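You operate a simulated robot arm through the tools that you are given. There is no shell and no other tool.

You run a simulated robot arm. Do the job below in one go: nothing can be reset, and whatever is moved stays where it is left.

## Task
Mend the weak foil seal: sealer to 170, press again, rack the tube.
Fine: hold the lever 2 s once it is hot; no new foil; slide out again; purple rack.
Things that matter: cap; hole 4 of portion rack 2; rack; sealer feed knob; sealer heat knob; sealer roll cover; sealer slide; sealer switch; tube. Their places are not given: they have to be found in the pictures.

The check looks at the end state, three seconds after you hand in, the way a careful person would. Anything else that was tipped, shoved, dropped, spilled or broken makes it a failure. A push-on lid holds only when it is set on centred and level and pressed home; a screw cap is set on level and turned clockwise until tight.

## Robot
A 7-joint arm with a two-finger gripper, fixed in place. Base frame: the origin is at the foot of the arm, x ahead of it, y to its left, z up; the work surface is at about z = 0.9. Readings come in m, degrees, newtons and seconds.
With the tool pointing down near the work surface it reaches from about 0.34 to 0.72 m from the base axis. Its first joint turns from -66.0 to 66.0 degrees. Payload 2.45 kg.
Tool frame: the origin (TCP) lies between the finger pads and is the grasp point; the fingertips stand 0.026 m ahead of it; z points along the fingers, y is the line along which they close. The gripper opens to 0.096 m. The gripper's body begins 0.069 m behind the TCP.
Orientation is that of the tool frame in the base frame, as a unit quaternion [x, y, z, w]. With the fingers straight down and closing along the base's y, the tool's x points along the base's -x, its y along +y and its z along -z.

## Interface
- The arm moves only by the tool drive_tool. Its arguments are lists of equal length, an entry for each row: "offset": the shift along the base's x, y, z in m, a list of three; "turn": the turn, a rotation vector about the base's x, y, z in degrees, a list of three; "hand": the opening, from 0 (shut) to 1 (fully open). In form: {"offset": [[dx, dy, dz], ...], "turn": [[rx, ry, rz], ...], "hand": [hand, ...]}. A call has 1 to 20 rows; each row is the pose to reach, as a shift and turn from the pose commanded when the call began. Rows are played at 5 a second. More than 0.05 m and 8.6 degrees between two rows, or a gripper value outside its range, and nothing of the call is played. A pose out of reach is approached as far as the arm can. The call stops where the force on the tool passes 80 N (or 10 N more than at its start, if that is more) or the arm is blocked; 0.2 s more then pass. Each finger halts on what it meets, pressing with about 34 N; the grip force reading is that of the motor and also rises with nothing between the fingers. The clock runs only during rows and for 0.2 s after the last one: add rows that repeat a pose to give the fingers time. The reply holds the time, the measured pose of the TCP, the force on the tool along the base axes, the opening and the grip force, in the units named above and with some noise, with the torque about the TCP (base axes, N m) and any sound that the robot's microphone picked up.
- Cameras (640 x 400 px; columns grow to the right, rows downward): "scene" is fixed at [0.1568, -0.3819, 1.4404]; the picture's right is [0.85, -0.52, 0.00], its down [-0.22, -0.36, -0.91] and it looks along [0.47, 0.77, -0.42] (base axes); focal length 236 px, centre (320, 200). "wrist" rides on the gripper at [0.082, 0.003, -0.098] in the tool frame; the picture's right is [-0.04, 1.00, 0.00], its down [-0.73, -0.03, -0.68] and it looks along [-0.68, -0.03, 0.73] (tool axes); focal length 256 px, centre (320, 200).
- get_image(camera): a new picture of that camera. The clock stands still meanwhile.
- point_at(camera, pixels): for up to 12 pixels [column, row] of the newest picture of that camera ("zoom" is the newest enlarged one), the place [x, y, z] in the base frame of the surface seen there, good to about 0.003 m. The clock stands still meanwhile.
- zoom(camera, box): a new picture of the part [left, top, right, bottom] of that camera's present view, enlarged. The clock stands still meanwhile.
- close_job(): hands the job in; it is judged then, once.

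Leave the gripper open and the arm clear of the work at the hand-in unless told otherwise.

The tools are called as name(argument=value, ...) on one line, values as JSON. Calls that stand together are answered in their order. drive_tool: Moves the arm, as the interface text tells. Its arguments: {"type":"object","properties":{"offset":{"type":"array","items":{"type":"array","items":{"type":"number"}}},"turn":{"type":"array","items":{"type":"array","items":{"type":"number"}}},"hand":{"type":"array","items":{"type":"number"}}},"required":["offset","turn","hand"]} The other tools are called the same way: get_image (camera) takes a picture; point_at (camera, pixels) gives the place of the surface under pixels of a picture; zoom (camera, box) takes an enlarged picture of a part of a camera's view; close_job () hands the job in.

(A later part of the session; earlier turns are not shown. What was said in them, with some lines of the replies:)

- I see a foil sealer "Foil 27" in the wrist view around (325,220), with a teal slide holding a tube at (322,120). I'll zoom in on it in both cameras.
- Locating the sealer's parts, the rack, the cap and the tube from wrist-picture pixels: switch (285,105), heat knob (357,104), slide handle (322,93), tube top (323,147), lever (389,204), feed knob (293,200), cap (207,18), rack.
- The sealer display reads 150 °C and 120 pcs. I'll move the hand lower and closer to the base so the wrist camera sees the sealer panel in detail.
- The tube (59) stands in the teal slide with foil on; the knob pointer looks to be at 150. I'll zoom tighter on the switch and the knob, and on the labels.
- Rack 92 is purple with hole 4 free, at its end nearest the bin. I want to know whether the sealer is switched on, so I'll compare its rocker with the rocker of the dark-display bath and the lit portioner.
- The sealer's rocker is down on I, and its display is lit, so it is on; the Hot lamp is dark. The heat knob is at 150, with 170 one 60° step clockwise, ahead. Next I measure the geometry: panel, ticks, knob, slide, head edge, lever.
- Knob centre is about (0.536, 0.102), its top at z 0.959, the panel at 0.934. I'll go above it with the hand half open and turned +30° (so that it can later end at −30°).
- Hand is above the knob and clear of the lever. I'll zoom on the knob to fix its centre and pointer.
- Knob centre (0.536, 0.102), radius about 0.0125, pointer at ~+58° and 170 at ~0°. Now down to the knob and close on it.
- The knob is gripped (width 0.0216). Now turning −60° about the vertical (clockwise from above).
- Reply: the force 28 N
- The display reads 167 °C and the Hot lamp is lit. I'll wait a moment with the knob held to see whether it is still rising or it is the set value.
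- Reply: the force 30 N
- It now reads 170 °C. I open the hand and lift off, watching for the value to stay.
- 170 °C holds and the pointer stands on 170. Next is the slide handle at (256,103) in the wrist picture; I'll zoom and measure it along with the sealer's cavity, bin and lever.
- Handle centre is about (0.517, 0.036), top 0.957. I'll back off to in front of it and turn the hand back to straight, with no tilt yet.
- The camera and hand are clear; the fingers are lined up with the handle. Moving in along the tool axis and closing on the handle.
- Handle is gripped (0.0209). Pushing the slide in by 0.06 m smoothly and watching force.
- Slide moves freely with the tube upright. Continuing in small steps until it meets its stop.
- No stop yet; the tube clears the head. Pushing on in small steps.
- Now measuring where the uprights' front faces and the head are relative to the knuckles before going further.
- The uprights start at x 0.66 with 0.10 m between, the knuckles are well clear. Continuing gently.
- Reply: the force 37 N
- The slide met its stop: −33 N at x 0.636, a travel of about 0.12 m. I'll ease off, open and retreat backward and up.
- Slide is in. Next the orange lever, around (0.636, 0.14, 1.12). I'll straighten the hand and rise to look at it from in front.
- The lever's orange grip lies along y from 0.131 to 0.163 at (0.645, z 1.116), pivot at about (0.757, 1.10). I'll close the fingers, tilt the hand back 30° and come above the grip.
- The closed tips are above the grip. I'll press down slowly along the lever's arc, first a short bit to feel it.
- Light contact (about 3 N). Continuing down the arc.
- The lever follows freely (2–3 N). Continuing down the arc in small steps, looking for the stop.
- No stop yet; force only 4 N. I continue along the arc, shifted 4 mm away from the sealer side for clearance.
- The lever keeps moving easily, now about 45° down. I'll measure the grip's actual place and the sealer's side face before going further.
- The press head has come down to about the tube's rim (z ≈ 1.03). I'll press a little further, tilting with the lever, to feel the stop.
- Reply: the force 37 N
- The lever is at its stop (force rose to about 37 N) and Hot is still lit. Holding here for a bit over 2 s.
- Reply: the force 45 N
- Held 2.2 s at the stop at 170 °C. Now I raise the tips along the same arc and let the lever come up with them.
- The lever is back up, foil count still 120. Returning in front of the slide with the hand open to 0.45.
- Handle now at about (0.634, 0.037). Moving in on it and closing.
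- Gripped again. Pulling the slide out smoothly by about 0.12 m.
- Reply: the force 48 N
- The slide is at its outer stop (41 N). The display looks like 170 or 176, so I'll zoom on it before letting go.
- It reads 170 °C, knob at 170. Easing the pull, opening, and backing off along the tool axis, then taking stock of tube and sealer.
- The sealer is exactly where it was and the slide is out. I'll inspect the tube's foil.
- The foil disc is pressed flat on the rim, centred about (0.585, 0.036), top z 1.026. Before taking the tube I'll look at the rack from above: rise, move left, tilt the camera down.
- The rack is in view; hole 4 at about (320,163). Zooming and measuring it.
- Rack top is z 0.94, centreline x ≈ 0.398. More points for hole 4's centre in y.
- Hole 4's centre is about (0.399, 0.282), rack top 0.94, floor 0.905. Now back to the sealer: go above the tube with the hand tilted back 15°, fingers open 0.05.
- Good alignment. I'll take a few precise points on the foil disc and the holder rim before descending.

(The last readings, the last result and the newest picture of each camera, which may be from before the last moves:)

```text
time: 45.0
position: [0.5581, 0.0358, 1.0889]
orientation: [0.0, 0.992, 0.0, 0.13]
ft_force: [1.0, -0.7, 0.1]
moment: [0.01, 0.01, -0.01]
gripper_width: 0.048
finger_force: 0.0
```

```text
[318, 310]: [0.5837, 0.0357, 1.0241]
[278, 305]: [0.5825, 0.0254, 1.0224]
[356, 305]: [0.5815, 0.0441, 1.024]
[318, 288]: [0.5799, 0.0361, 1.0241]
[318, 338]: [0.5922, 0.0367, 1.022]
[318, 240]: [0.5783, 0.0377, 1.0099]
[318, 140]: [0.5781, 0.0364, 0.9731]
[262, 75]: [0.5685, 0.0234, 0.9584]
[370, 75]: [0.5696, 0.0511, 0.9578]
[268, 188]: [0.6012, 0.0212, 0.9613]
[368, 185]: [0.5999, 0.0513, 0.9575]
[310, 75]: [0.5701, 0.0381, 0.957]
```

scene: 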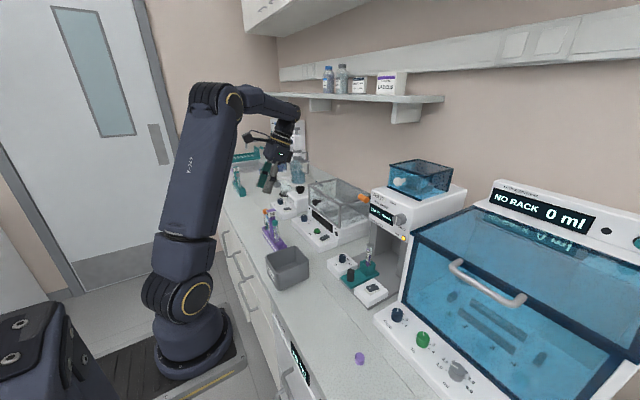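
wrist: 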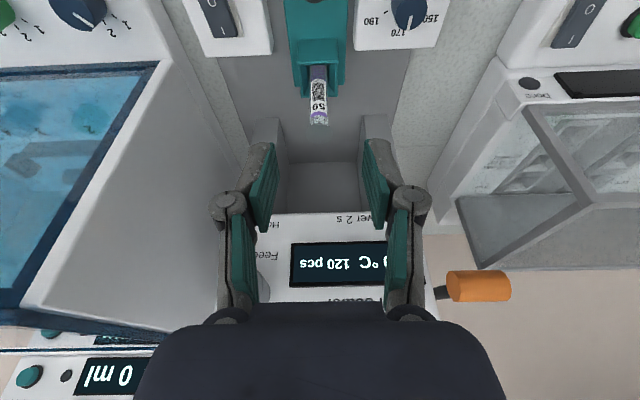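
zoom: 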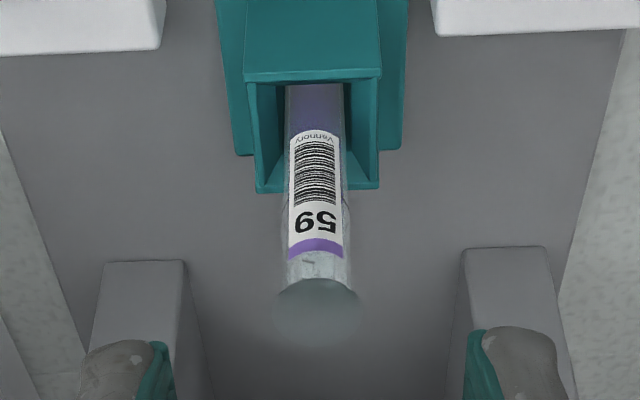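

Tube centre (0.585, 0.036), holder rim at z 0.958. Descending along the tool axis to z 0.994, then closing.

drive_tool(offset=[[0.01, 0.0005, -0.036], [0.019, 0.0005, -0.07], [0.027, 0.0005, -0.0966], [0.027, 0.0005, -0.0966], [0.027, 0.0005, -0.0966], [0.027, 0.0005, -0.0966], [0.027, 0.0005, -0.0966], [0.027, 0.0005, -0.0966]], turn=[[0, 0, 0], [0, 0, 0], [0, 0, 0], [0, 0, 0], [0, 0, 0], [0, 0, 0], [0, 0, 0], [0, 0, 0]], hand=[0.5, 0.5, 0.5, 0.35, 0.2, 0.1, 0.08, 0.08])

zoom(camera="scene", box=[330, 210, 410, 290])

get_image(camera="wrist")

```text
time: 46.8
position: [0.5824, 0.0372, 0.9939]
orientation: [0.001, 0.992, 0.0, 0.13]
ft_force: [-0.1, -3.1, 0.2]
moment: [-0.15, -0.05, -0.04]
gripper_width: 0.0134
finger_force: 34.6
```

```text
5.00 times, centred on (370, 250) of scene
```

zoom: 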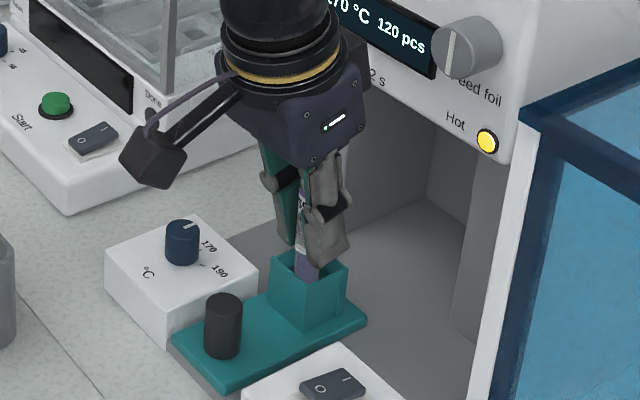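

```text
taken
```

wrist: 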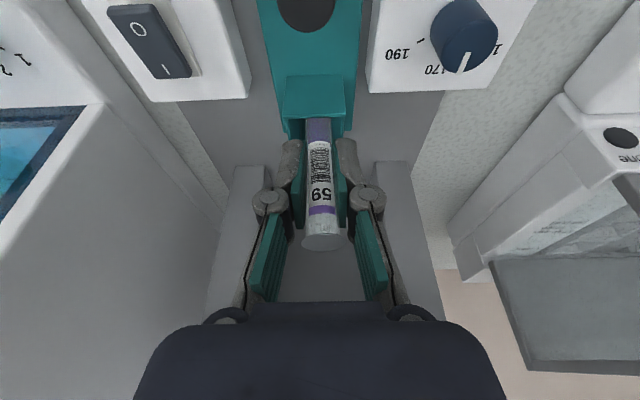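

The tube is gripped (0.0134), foil clear of the pads. Lifting straight up.

drive_tool(offset=[[0, 0, 0.01], [0, 0, 0.025], [0, 0, 0.04], [0, 0, 0.055], [0, 0, 0.07]], turn=[[0, 0, 0], [0, 0, 0], [0, 0, 0], [0, 0, 0], [0, 0, 0]], hand=[0.08, 0.08, 0.08, 0.08, 0.08])

zoom(camera="scene", box=[330, 200, 410, 290])

get_image(camera="wrist")

```text
time: 48.0
position: [0.5828, 0.0389, 1.0651]
orientation: [0.0, 0.991, -0.001, 0.13]
ft_force: [-0.1, -0.3, -0.1]
moment: [0.02, 0.0, -0.02]
gripper_width: 0.0131
finger_force: 34.0
```

```text
4.44 times, centred on (370, 245) of scene
```

zoom: 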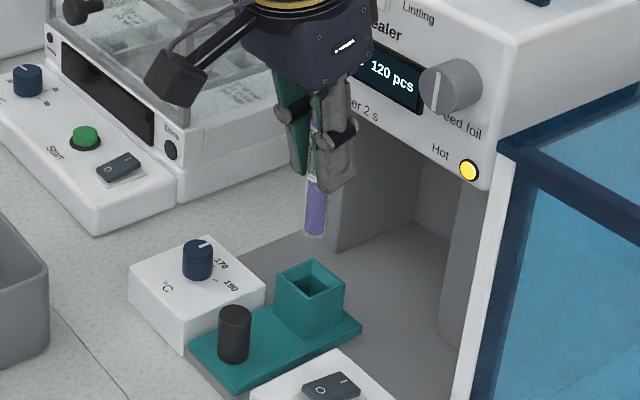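

```text
taken
```

wrist: 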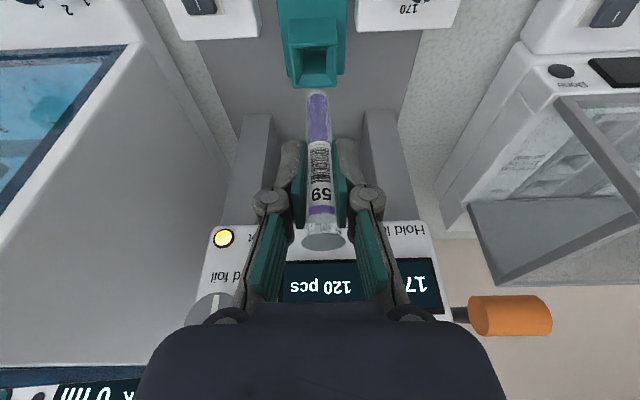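

Tube is free. Measuring its bottom end and uprightness in the hand.

point_at(camera="zoom", pixels=[[315, 233], [316, 225], [315, 205], [319, 190], [312, 290]])

point_at(camera="wrist", pixels=[[318, 97], [318, 110], [319, 150], [321, 200], [322, 238], [314, 55]])

```text
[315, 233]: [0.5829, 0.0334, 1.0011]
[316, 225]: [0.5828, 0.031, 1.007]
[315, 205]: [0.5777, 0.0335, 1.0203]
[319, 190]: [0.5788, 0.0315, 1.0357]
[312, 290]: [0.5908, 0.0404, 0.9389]
```

```text
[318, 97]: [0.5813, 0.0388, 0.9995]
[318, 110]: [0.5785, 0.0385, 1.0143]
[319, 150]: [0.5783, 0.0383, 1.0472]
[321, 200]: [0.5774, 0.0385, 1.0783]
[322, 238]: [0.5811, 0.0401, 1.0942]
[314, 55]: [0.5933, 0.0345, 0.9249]
```

The tube hangs vertical; its bottom is 0.0665 m below the TCP. Now carrying it back, up and left to above hole 4 while turning the hand +90°, so the fingers will open along x, clear of tube 3.

drive_tool(offset=[[-0.025, 0, 0.02], [-0.06, 0, 0.04], [-0.095, 0.01, 0.06], [-0.125, 0.03, 0.086], [-0.145, 0.055, 0.086], [-0.16, 0.085, 0.086], [-0.17, 0.115, 0.086], [-0.175, 0.145, 0.086], [-0.18, 0.175, 0.086], [-0.183, 0.2, 0.086], [-0.186, 0.22, 0.086], [-0.186, 0.235, 0.086], [-0.186, 0.2458, 0.086], [-0.186, 0.2458, 0.086], [-0.186, 0.2458, 0.086]], turn=[[0, 0, 0], [0, 0, 2], [0, 0, 8], [0, 0, 16], [0, 0, 24], [0, 0, 32], [0, 0, 40], [0, 0, 48], [0, 0, 56], [0, 0, 64], [0, 0, 72], [0, 0, 79], [0, 0, 85], [0, 0, 90], [0, 0, 90]], hand=[0.08, 0.08, 0.08, 0.08, 0.08, 0.08, 0.08, 0.08, 0.08, 0.08, 0.08, 0.08, 0.08, 0.08, 0.08])

get_image(camera="wrist")

zoom(camera="scene", box=[210, 120, 370, 300])

```text
time: 51.2
position: [0.3976, 0.2822, 1.1505]
orientation: [0.701, -0.701, -0.093, -0.092]
ft_force: [0.1, -0.5, -0.4]
moment: [0.02, 0.01, 0.04]
gripper_width: 0.0131
finger_force: 34.0
```

```text
taken
```

wrist: 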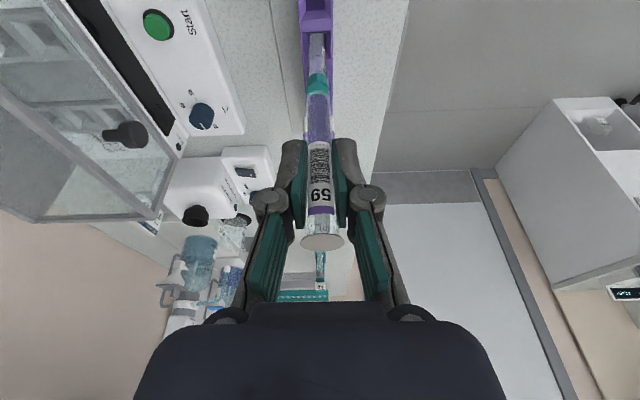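

```text
2.22 times, centred on (290, 210) of scene
```

zoom: 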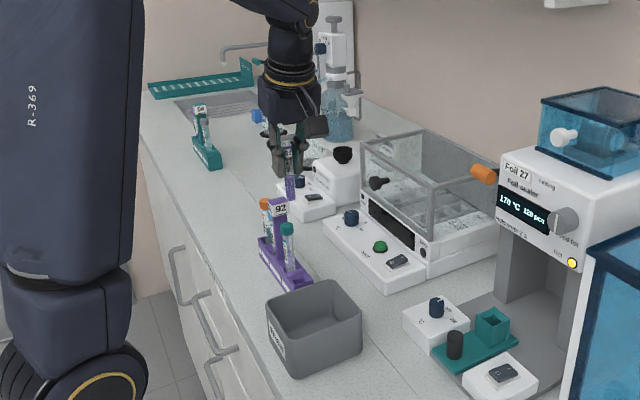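

The hand is turned and above the rack. In the wrist picture, hole 4 is at about (315,12). I'll zoom and compare the tube's bottom with the hole.

zoom(camera="wrist", box=[272, 0, 368, 160])

point_at(camera="wrist", pixels=[[317, 36], [317, 55], [318, 100], [319, 150], [321, 200], [322, 240], [302, 20], [331, 20], [306, 12], [328, 12], [317, 3], [317, 14]])

zoom(camera="scene", box=[250, 170, 310, 260])

```text
2.50 times, centred on (320, 80) of wrist
```

zoom: 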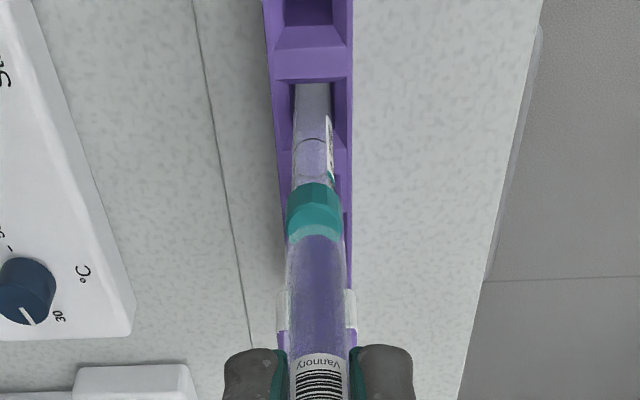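

```text
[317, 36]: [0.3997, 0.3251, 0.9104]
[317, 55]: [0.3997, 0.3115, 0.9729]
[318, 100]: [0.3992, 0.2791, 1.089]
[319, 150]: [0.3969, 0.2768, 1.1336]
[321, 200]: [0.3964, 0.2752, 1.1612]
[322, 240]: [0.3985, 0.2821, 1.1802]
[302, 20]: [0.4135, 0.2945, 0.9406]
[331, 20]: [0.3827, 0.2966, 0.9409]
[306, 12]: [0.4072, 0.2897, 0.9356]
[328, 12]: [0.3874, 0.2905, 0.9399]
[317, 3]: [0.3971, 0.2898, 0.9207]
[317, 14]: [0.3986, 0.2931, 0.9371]
```

```text
4.44 times, centred on (280, 215) of scene
```

zoom: 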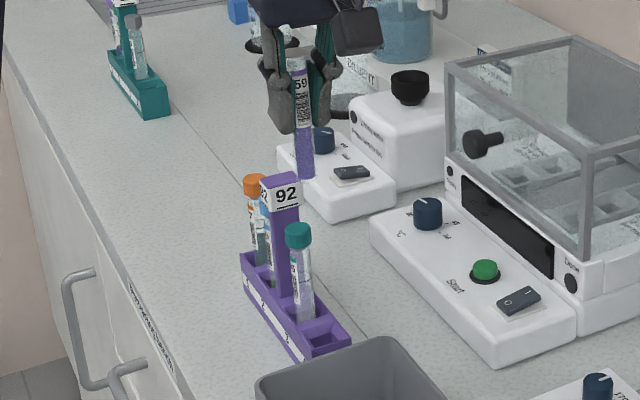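

Tube sits over hole 4, perhaps 2 mm toward +y at its bottom; I'll shift −2 mm in y and lower to just above the rack, then check.

drive_tool(offset=[[-0.0005, -0.002, -0.03], [-0.0005, -0.002, -0.06], [-0.0005, -0.002, -0.09], [-0.0005, -0.002, -0.115], [-0.0005, -0.002, -0.125], [-0.0005, -0.002, -0.125]], turn=[[0, 0, 0], [0, 0, 0], [0, 0, 0], [0, 0, 0], [0, 0, 0], [0, 0, 0]], hand=[0.08, 0.08, 0.08, 0.08, 0.08, 0.08])

zoom(camera="scene", box=[250, 190, 310, 260])

zoom(camera="wrist", box=[272, 30, 368, 160])

```text
time: 52.6
position: [0.3976, 0.281, 1.0235]
orientation: [0.701, -0.701, -0.092, -0.092]
ft_force: [-0.8, 0.0, 0.0]
moment: [0.0, 0.02, -0.02]
gripper_width: 0.013
finger_force: 33.8
```

```text
5.71 times, centred on (280, 225) of scene
```

zoom: 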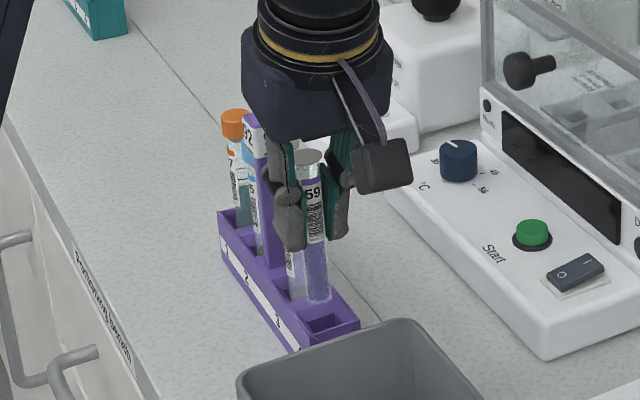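

```text
3.08 times, centred on (320, 95) of wrist
```

zoom: 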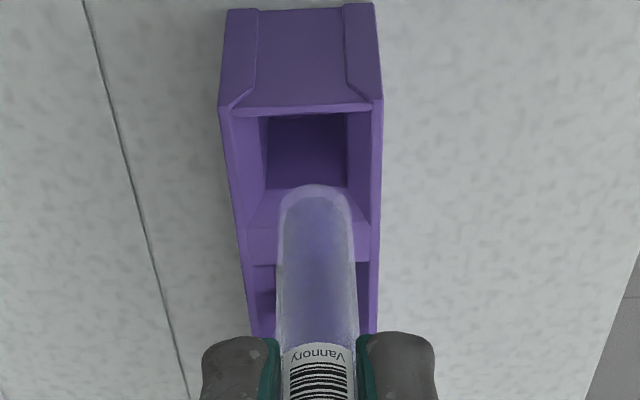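

Checking: the tube bottom vs the hole in both views, with measured points.

point_at(camera="zoom", pixels=[[318, 190], [318, 200], [318, 230], [318, 280], [318, 330], [318, 380], [302, 109], [305, 230], [235, 150], [376, 150], [307, 130], [310, 205]])

zoom(camera="scene", box=[290, 220, 322, 260])

point_at(camera="scene", pixels=[[304, 241], [304, 243], [304, 236], [304, 230], [304, 222], [308, 246], [312, 246], [306, 219]])

```text
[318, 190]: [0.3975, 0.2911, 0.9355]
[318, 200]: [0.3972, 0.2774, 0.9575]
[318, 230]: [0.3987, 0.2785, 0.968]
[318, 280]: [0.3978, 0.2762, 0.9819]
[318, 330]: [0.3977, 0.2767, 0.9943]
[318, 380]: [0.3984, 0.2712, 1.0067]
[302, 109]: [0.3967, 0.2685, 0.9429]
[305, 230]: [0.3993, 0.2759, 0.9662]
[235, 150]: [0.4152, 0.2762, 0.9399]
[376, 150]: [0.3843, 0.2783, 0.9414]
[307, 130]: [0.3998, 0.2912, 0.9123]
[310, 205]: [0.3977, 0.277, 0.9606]
```

```text
10.00 times, centred on (306, 240) of scene
```

zoom: 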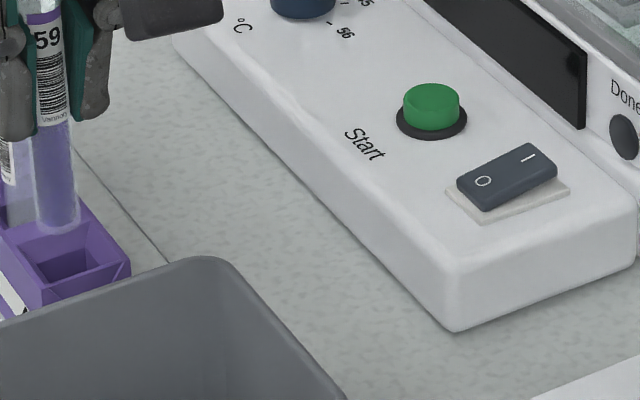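

```text
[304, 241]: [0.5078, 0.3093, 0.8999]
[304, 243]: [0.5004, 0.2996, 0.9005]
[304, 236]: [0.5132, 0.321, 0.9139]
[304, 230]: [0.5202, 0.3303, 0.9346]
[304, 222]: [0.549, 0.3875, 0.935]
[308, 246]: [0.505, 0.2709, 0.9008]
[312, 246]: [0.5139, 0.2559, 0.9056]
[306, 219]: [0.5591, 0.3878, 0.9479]
```

A tighter look at the tube bottom over the hole from the scene camera.

zoom(camera="scene", box=[282, 232, 308, 254])

point_at(camera="zoom", pixels=[[300, 110], [340, 100], [300, 60], [490, 215], [260, 300], [440, 200], [340, 210], [380, 250], [270, 190], [430, 160], [225, 215], [360, 310]])

```text
16.00 times, centred on (295, 243) of scene
```

zoom: 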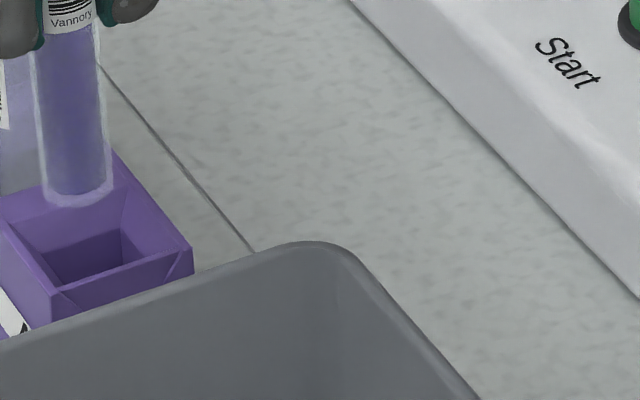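

```text
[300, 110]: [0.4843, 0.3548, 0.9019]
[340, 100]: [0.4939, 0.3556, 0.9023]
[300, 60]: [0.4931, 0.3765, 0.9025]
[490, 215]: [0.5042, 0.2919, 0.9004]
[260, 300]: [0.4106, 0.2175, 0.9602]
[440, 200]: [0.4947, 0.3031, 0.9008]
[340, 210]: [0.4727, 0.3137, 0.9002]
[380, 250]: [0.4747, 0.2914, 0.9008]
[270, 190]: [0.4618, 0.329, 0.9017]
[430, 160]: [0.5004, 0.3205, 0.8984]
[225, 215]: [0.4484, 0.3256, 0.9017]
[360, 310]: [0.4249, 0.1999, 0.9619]
```

By calculation the tube is within 2 mm of the hole's centre; I'll shift +1 mm x, −1 mm y and lower gently into the hole.

drive_tool(offset=[[0.001, -0.001, -0.008], [0.001, -0.001, -0.016], [0.001, -0.001, -0.024], [0.001, -0.001, -0.032], [0.001, -0.001, -0.04]], turn=[[0, 0, 0], [0, 0, 0], [0, 0, 0], [0, 0, 0], [0, 0, 0]], hand=[0.08, 0.08, 0.08, 0.08, 0.08])

zoom(camera="scene", box=[260, 205, 308, 255])

zoom(camera="wrist", box=[256, 40, 384, 200])

```text
time: 53.8
position: [0.3997, 0.2797, 0.9832]
orientation: [-0.701, 0.701, 0.092, 0.092]
ft_force: [0.0, -0.1, -0.4]
moment: [-0.02, 0.02, -0.02]
gripper_width: 0.0131
finger_force: 34.4
```

```text
8.00 times, centred on (284, 230) of scene
```

zoom: 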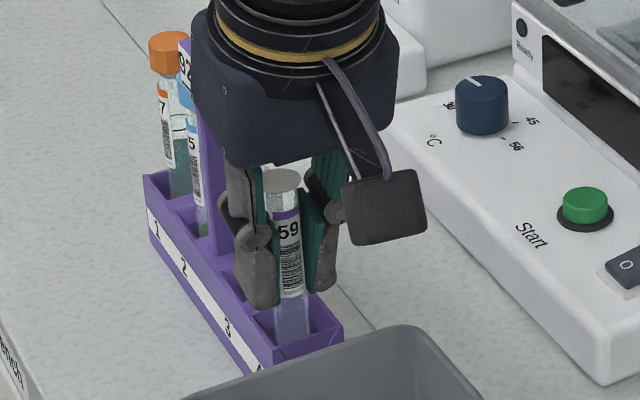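

```text
2.50 times, centred on (320, 120) of wrist
```

zoom: 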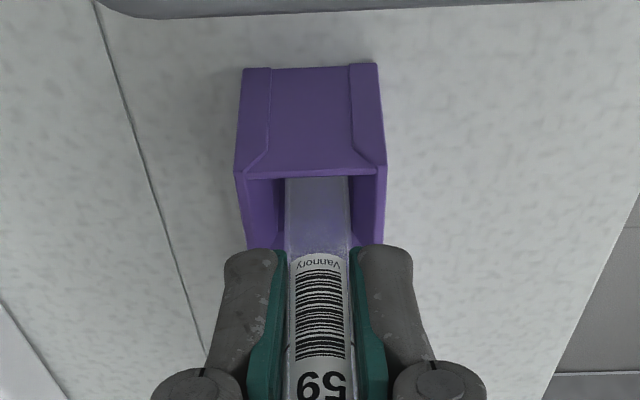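

The tube is entering hole 4 with no side force. Lowering the last 10 mm slowly.

drive_tool(offset=[[0, 0, -0.003], [0, 0, -0.006], [0, 0, -0.009], [0, 0, -0.011]], turn=[[0, 0, 0], [0, 0, 0], [0, 0, 0], [0, 0, 0]], hand=[0.08, 0.08, 0.08, 0.08])

zoom(camera="scene", box=[260, 205, 308, 255])

zoom(camera="wrist", box=[256, 40, 384, 200])

```text
time: 54.8
position: [0.4017, 0.2803, 0.9751]
orientation: [-0.7, 0.701, 0.094, 0.096]
ft_force: [-2.3, -5.0, 35.5]
moment: [-0.05, 0.06, 0.01]
gripper_width: 0.0138
finger_force: 33.7
```

```text
8.00 times, centred on (284, 230) of scene
```

zoom: 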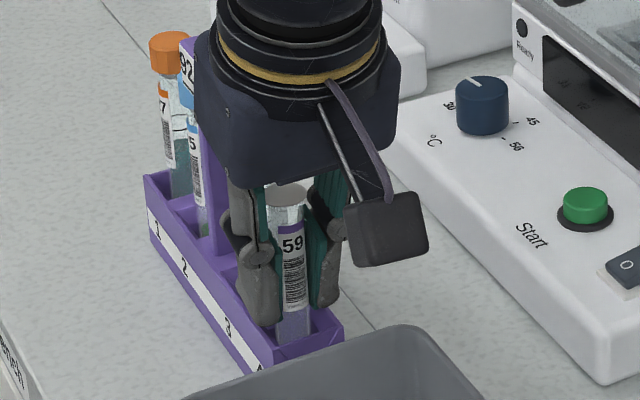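

```text
2.50 times, centred on (320, 120) of wrist
```

zoom: 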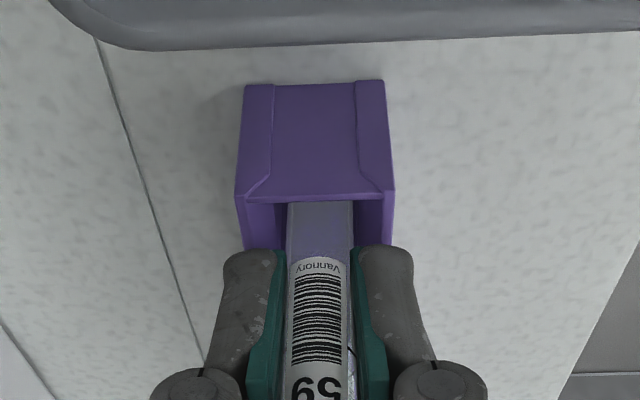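

The tube rests on the hole's floor (35 N down-force). I ease up 2 mm, open the fingers, and then withdraw along the tool axis.

drive_tool(offset=[[-0.001, 0, 0.001], [-0.001, 0, 0.003], [-0.001, 0, 0.003], [-0.001, 0, 0.003], [-0.001, 0, 0.003], [-0.001, 0, 0.003]], turn=[[0, 0, 0], [0, 0, 0], [0, 0, 0], [0, 0, 0], [0, 0, 0], [0, 0, 0]], hand=[0.08, 0.08, 0.15, 0.25, 0.35, 0.4])

zoom(camera="scene", box=[260, 205, 308, 255])

get_image(camera="wrist")

```text
time: 56.2
position: [0.3974, 0.2794, 0.9755]
orientation: [-0.701, 0.701, 0.092, 0.092]
ft_force: [0.2, 0.3, -1.4]
moment: [-0.04, -0.02, -0.02]
gripper_width: 0.0382
finger_force: 0.1
```

```text
8.00 times, centred on (284, 230) of scene
```

zoom: 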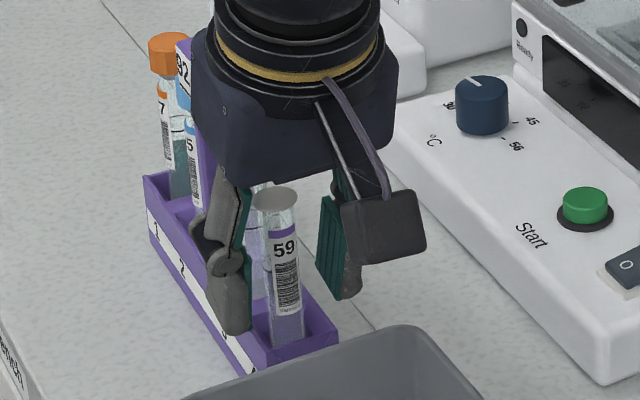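

```text
taken
```

wrist: 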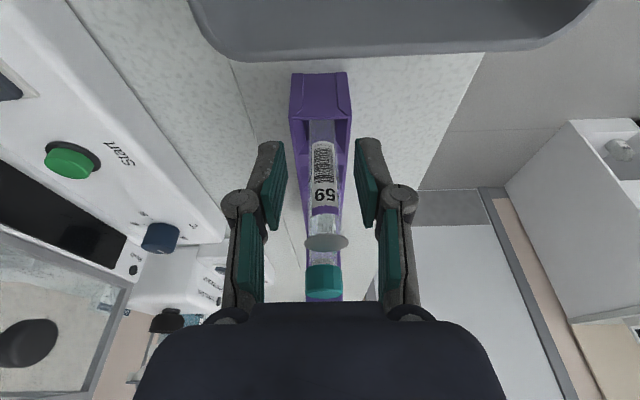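

The tube stands in hole 4 with its foil on. Withdrawing along the tool axis.

drive_tool(offset=[[0, -0.005, 0.02], [0, -0.012, 0.045], [0, -0.021, 0.08], [0, -0.032, 0.12], [0, -0.045, 0.165]], turn=[[0, 0, 0], [0, 0, 0], [0, 0, 0], [0, 0, 0], [0, 0, 0]], hand=[0.42, 0.42, 0.42, 0.42, 0.42])

zoom(camera="scene", box=[250, 195, 314, 259])

get_image(camera="wrist")

```text
time: 57.4
position: [0.3986, 0.2326, 1.1418]
orientation: [0.701, -0.701, -0.093, -0.092]
ft_force: [0.0, 0.1, -0.3]
moment: [-0.02, 0.02, 0.0]
gripper_width: 0.0404
finger_force: 0.0
```

```text
6.25 times, centred on (282, 227) of scene
```

zoom: 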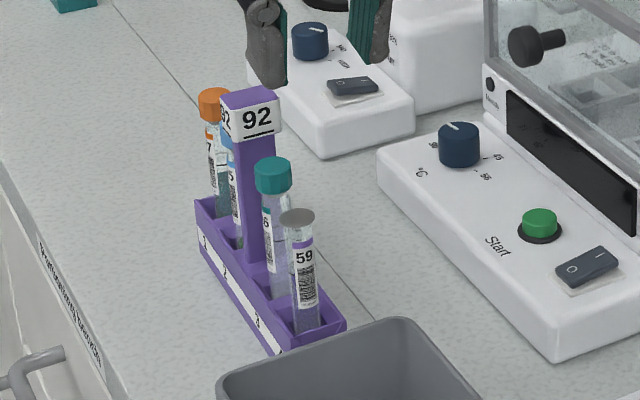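

```text
taken
```

wrist: 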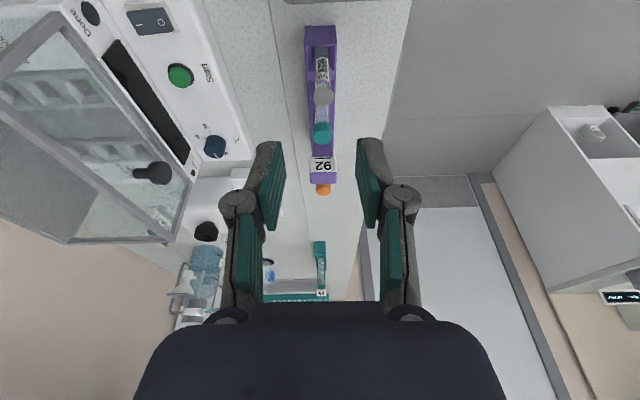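

The tube is racked. I'll inspect its foil and all of the surroundings once more while moving the arm to a clear pose with the hand open and straightened.

drive_tool(offset=[[0, -0.02, 0.03], [0, -0.04, 0.06], [0, -0.06, 0.09], [0, -0.08, 0.12], [0, -0.1, 0.14], [0, -0.12, 0.15], [0, -0.14, 0.15], [0, -0.16, 0.15], [0, -0.18, 0.15], [0, -0.2, 0.15], [0, -0.2, 0.15], [0, -0.2, 0.15]], turn=[[0, 0, -8], [0, 0, -16], [0, 0, -24], [0, 0, -32], [0, 0, -40], [0, 0, -48], [0, 0, -56], [0, 0, -64], [0, 0, -72], [0, 0, -80], [0, 0, -88], [0, 0, -90]], hand=[0.6, 0.8, 1, 1, 1, 1, 1, 1, 1, 1, 1, 1])

get_image(camera="scene")

zoom(camera="scene", box=[264, 212, 300, 248])

zoom(camera="scene", box=[320, 150, 440, 310])

get_image(camera="wrist")

```text
time: 60.0
position: [0.3965, 0.0352, 1.2909]
orientation: [0.001, 0.991, 0.0, 0.131]
ft_force: [0.8, 0.4, 0.0]
moment: [-0.01, -0.03, 0.02]
gripper_width: 0.0959
finger_force: 0.0
```

```text
taken
```

scene: 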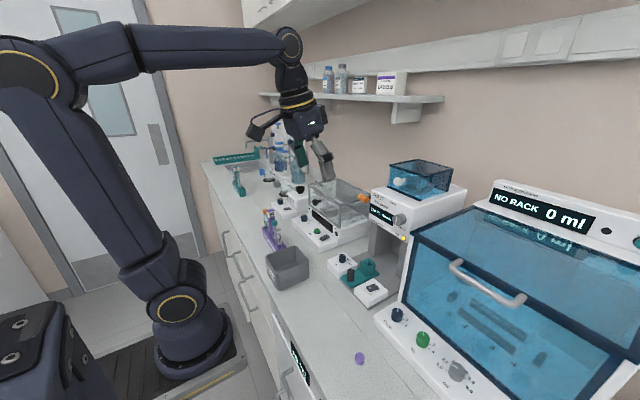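

```text
11.11 times, centred on (282, 230) of scene
```

zoom: 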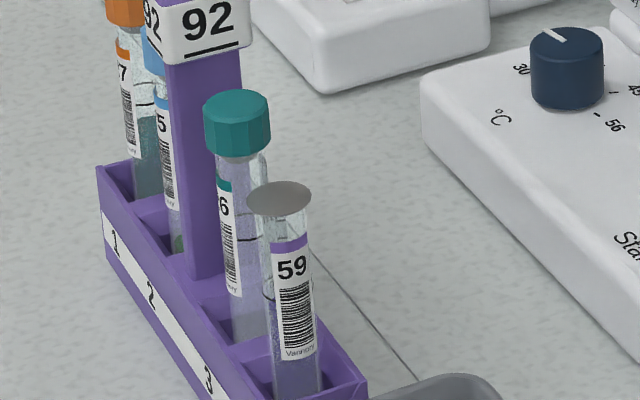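

```text
2.50 times, centred on (380, 230) of scene
```

zoom: 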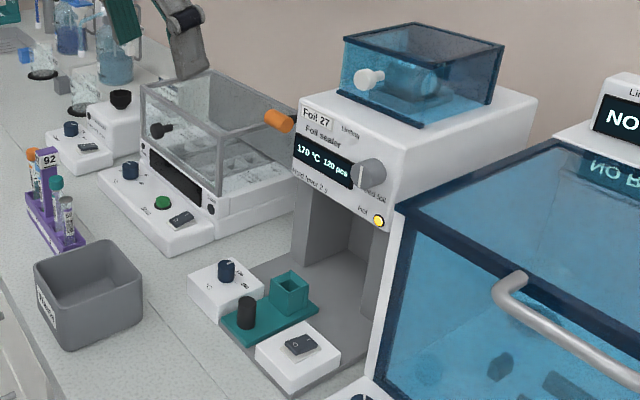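

```text
taken
```

wrist: 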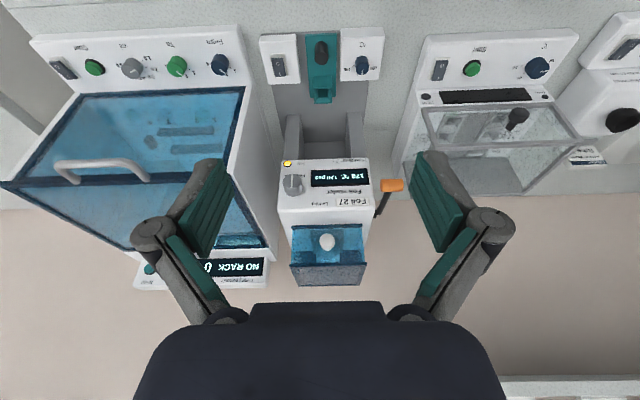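

Everything is as it should be: the display reads 170 °C and 120 pcs, the lever is up, and the slide is out and empty. Tube 59 stands in hole 4 of the purple rack with its foil on. The cap, bin and other things haven't moved, the gripper is open and the arm is clear. Handing in.

close_job()

```text
The job is handed in.
```

I re-pressed the seal on tube 59 at 170 °C and put the tube in hole 4 of the purple rack (92), then handed in the job. I can't test how strong the seal is. The foil looks flat and whole on the rim.

- **Heat:** I turned the heat knob from 150 to 170 and pressed only once the Hot lamp was lit and the display read 170 °C.
- **Press:** I pushed the slide in to its stop and held the lever against its stop for just over 2 s. It then came back up by itself.
- **Foil:** I fed no new foil. The feed knob is untouched and the count still reads 120.
- **Slide:** It is pulled out again to its outer stop and is empty.
- **Left alone:** The purple cap is still on the bench, since the job didn't ask for it to go on. The sealer is still on, set to 170.

Nothing else was moved. The arm is clear with the gripper open.
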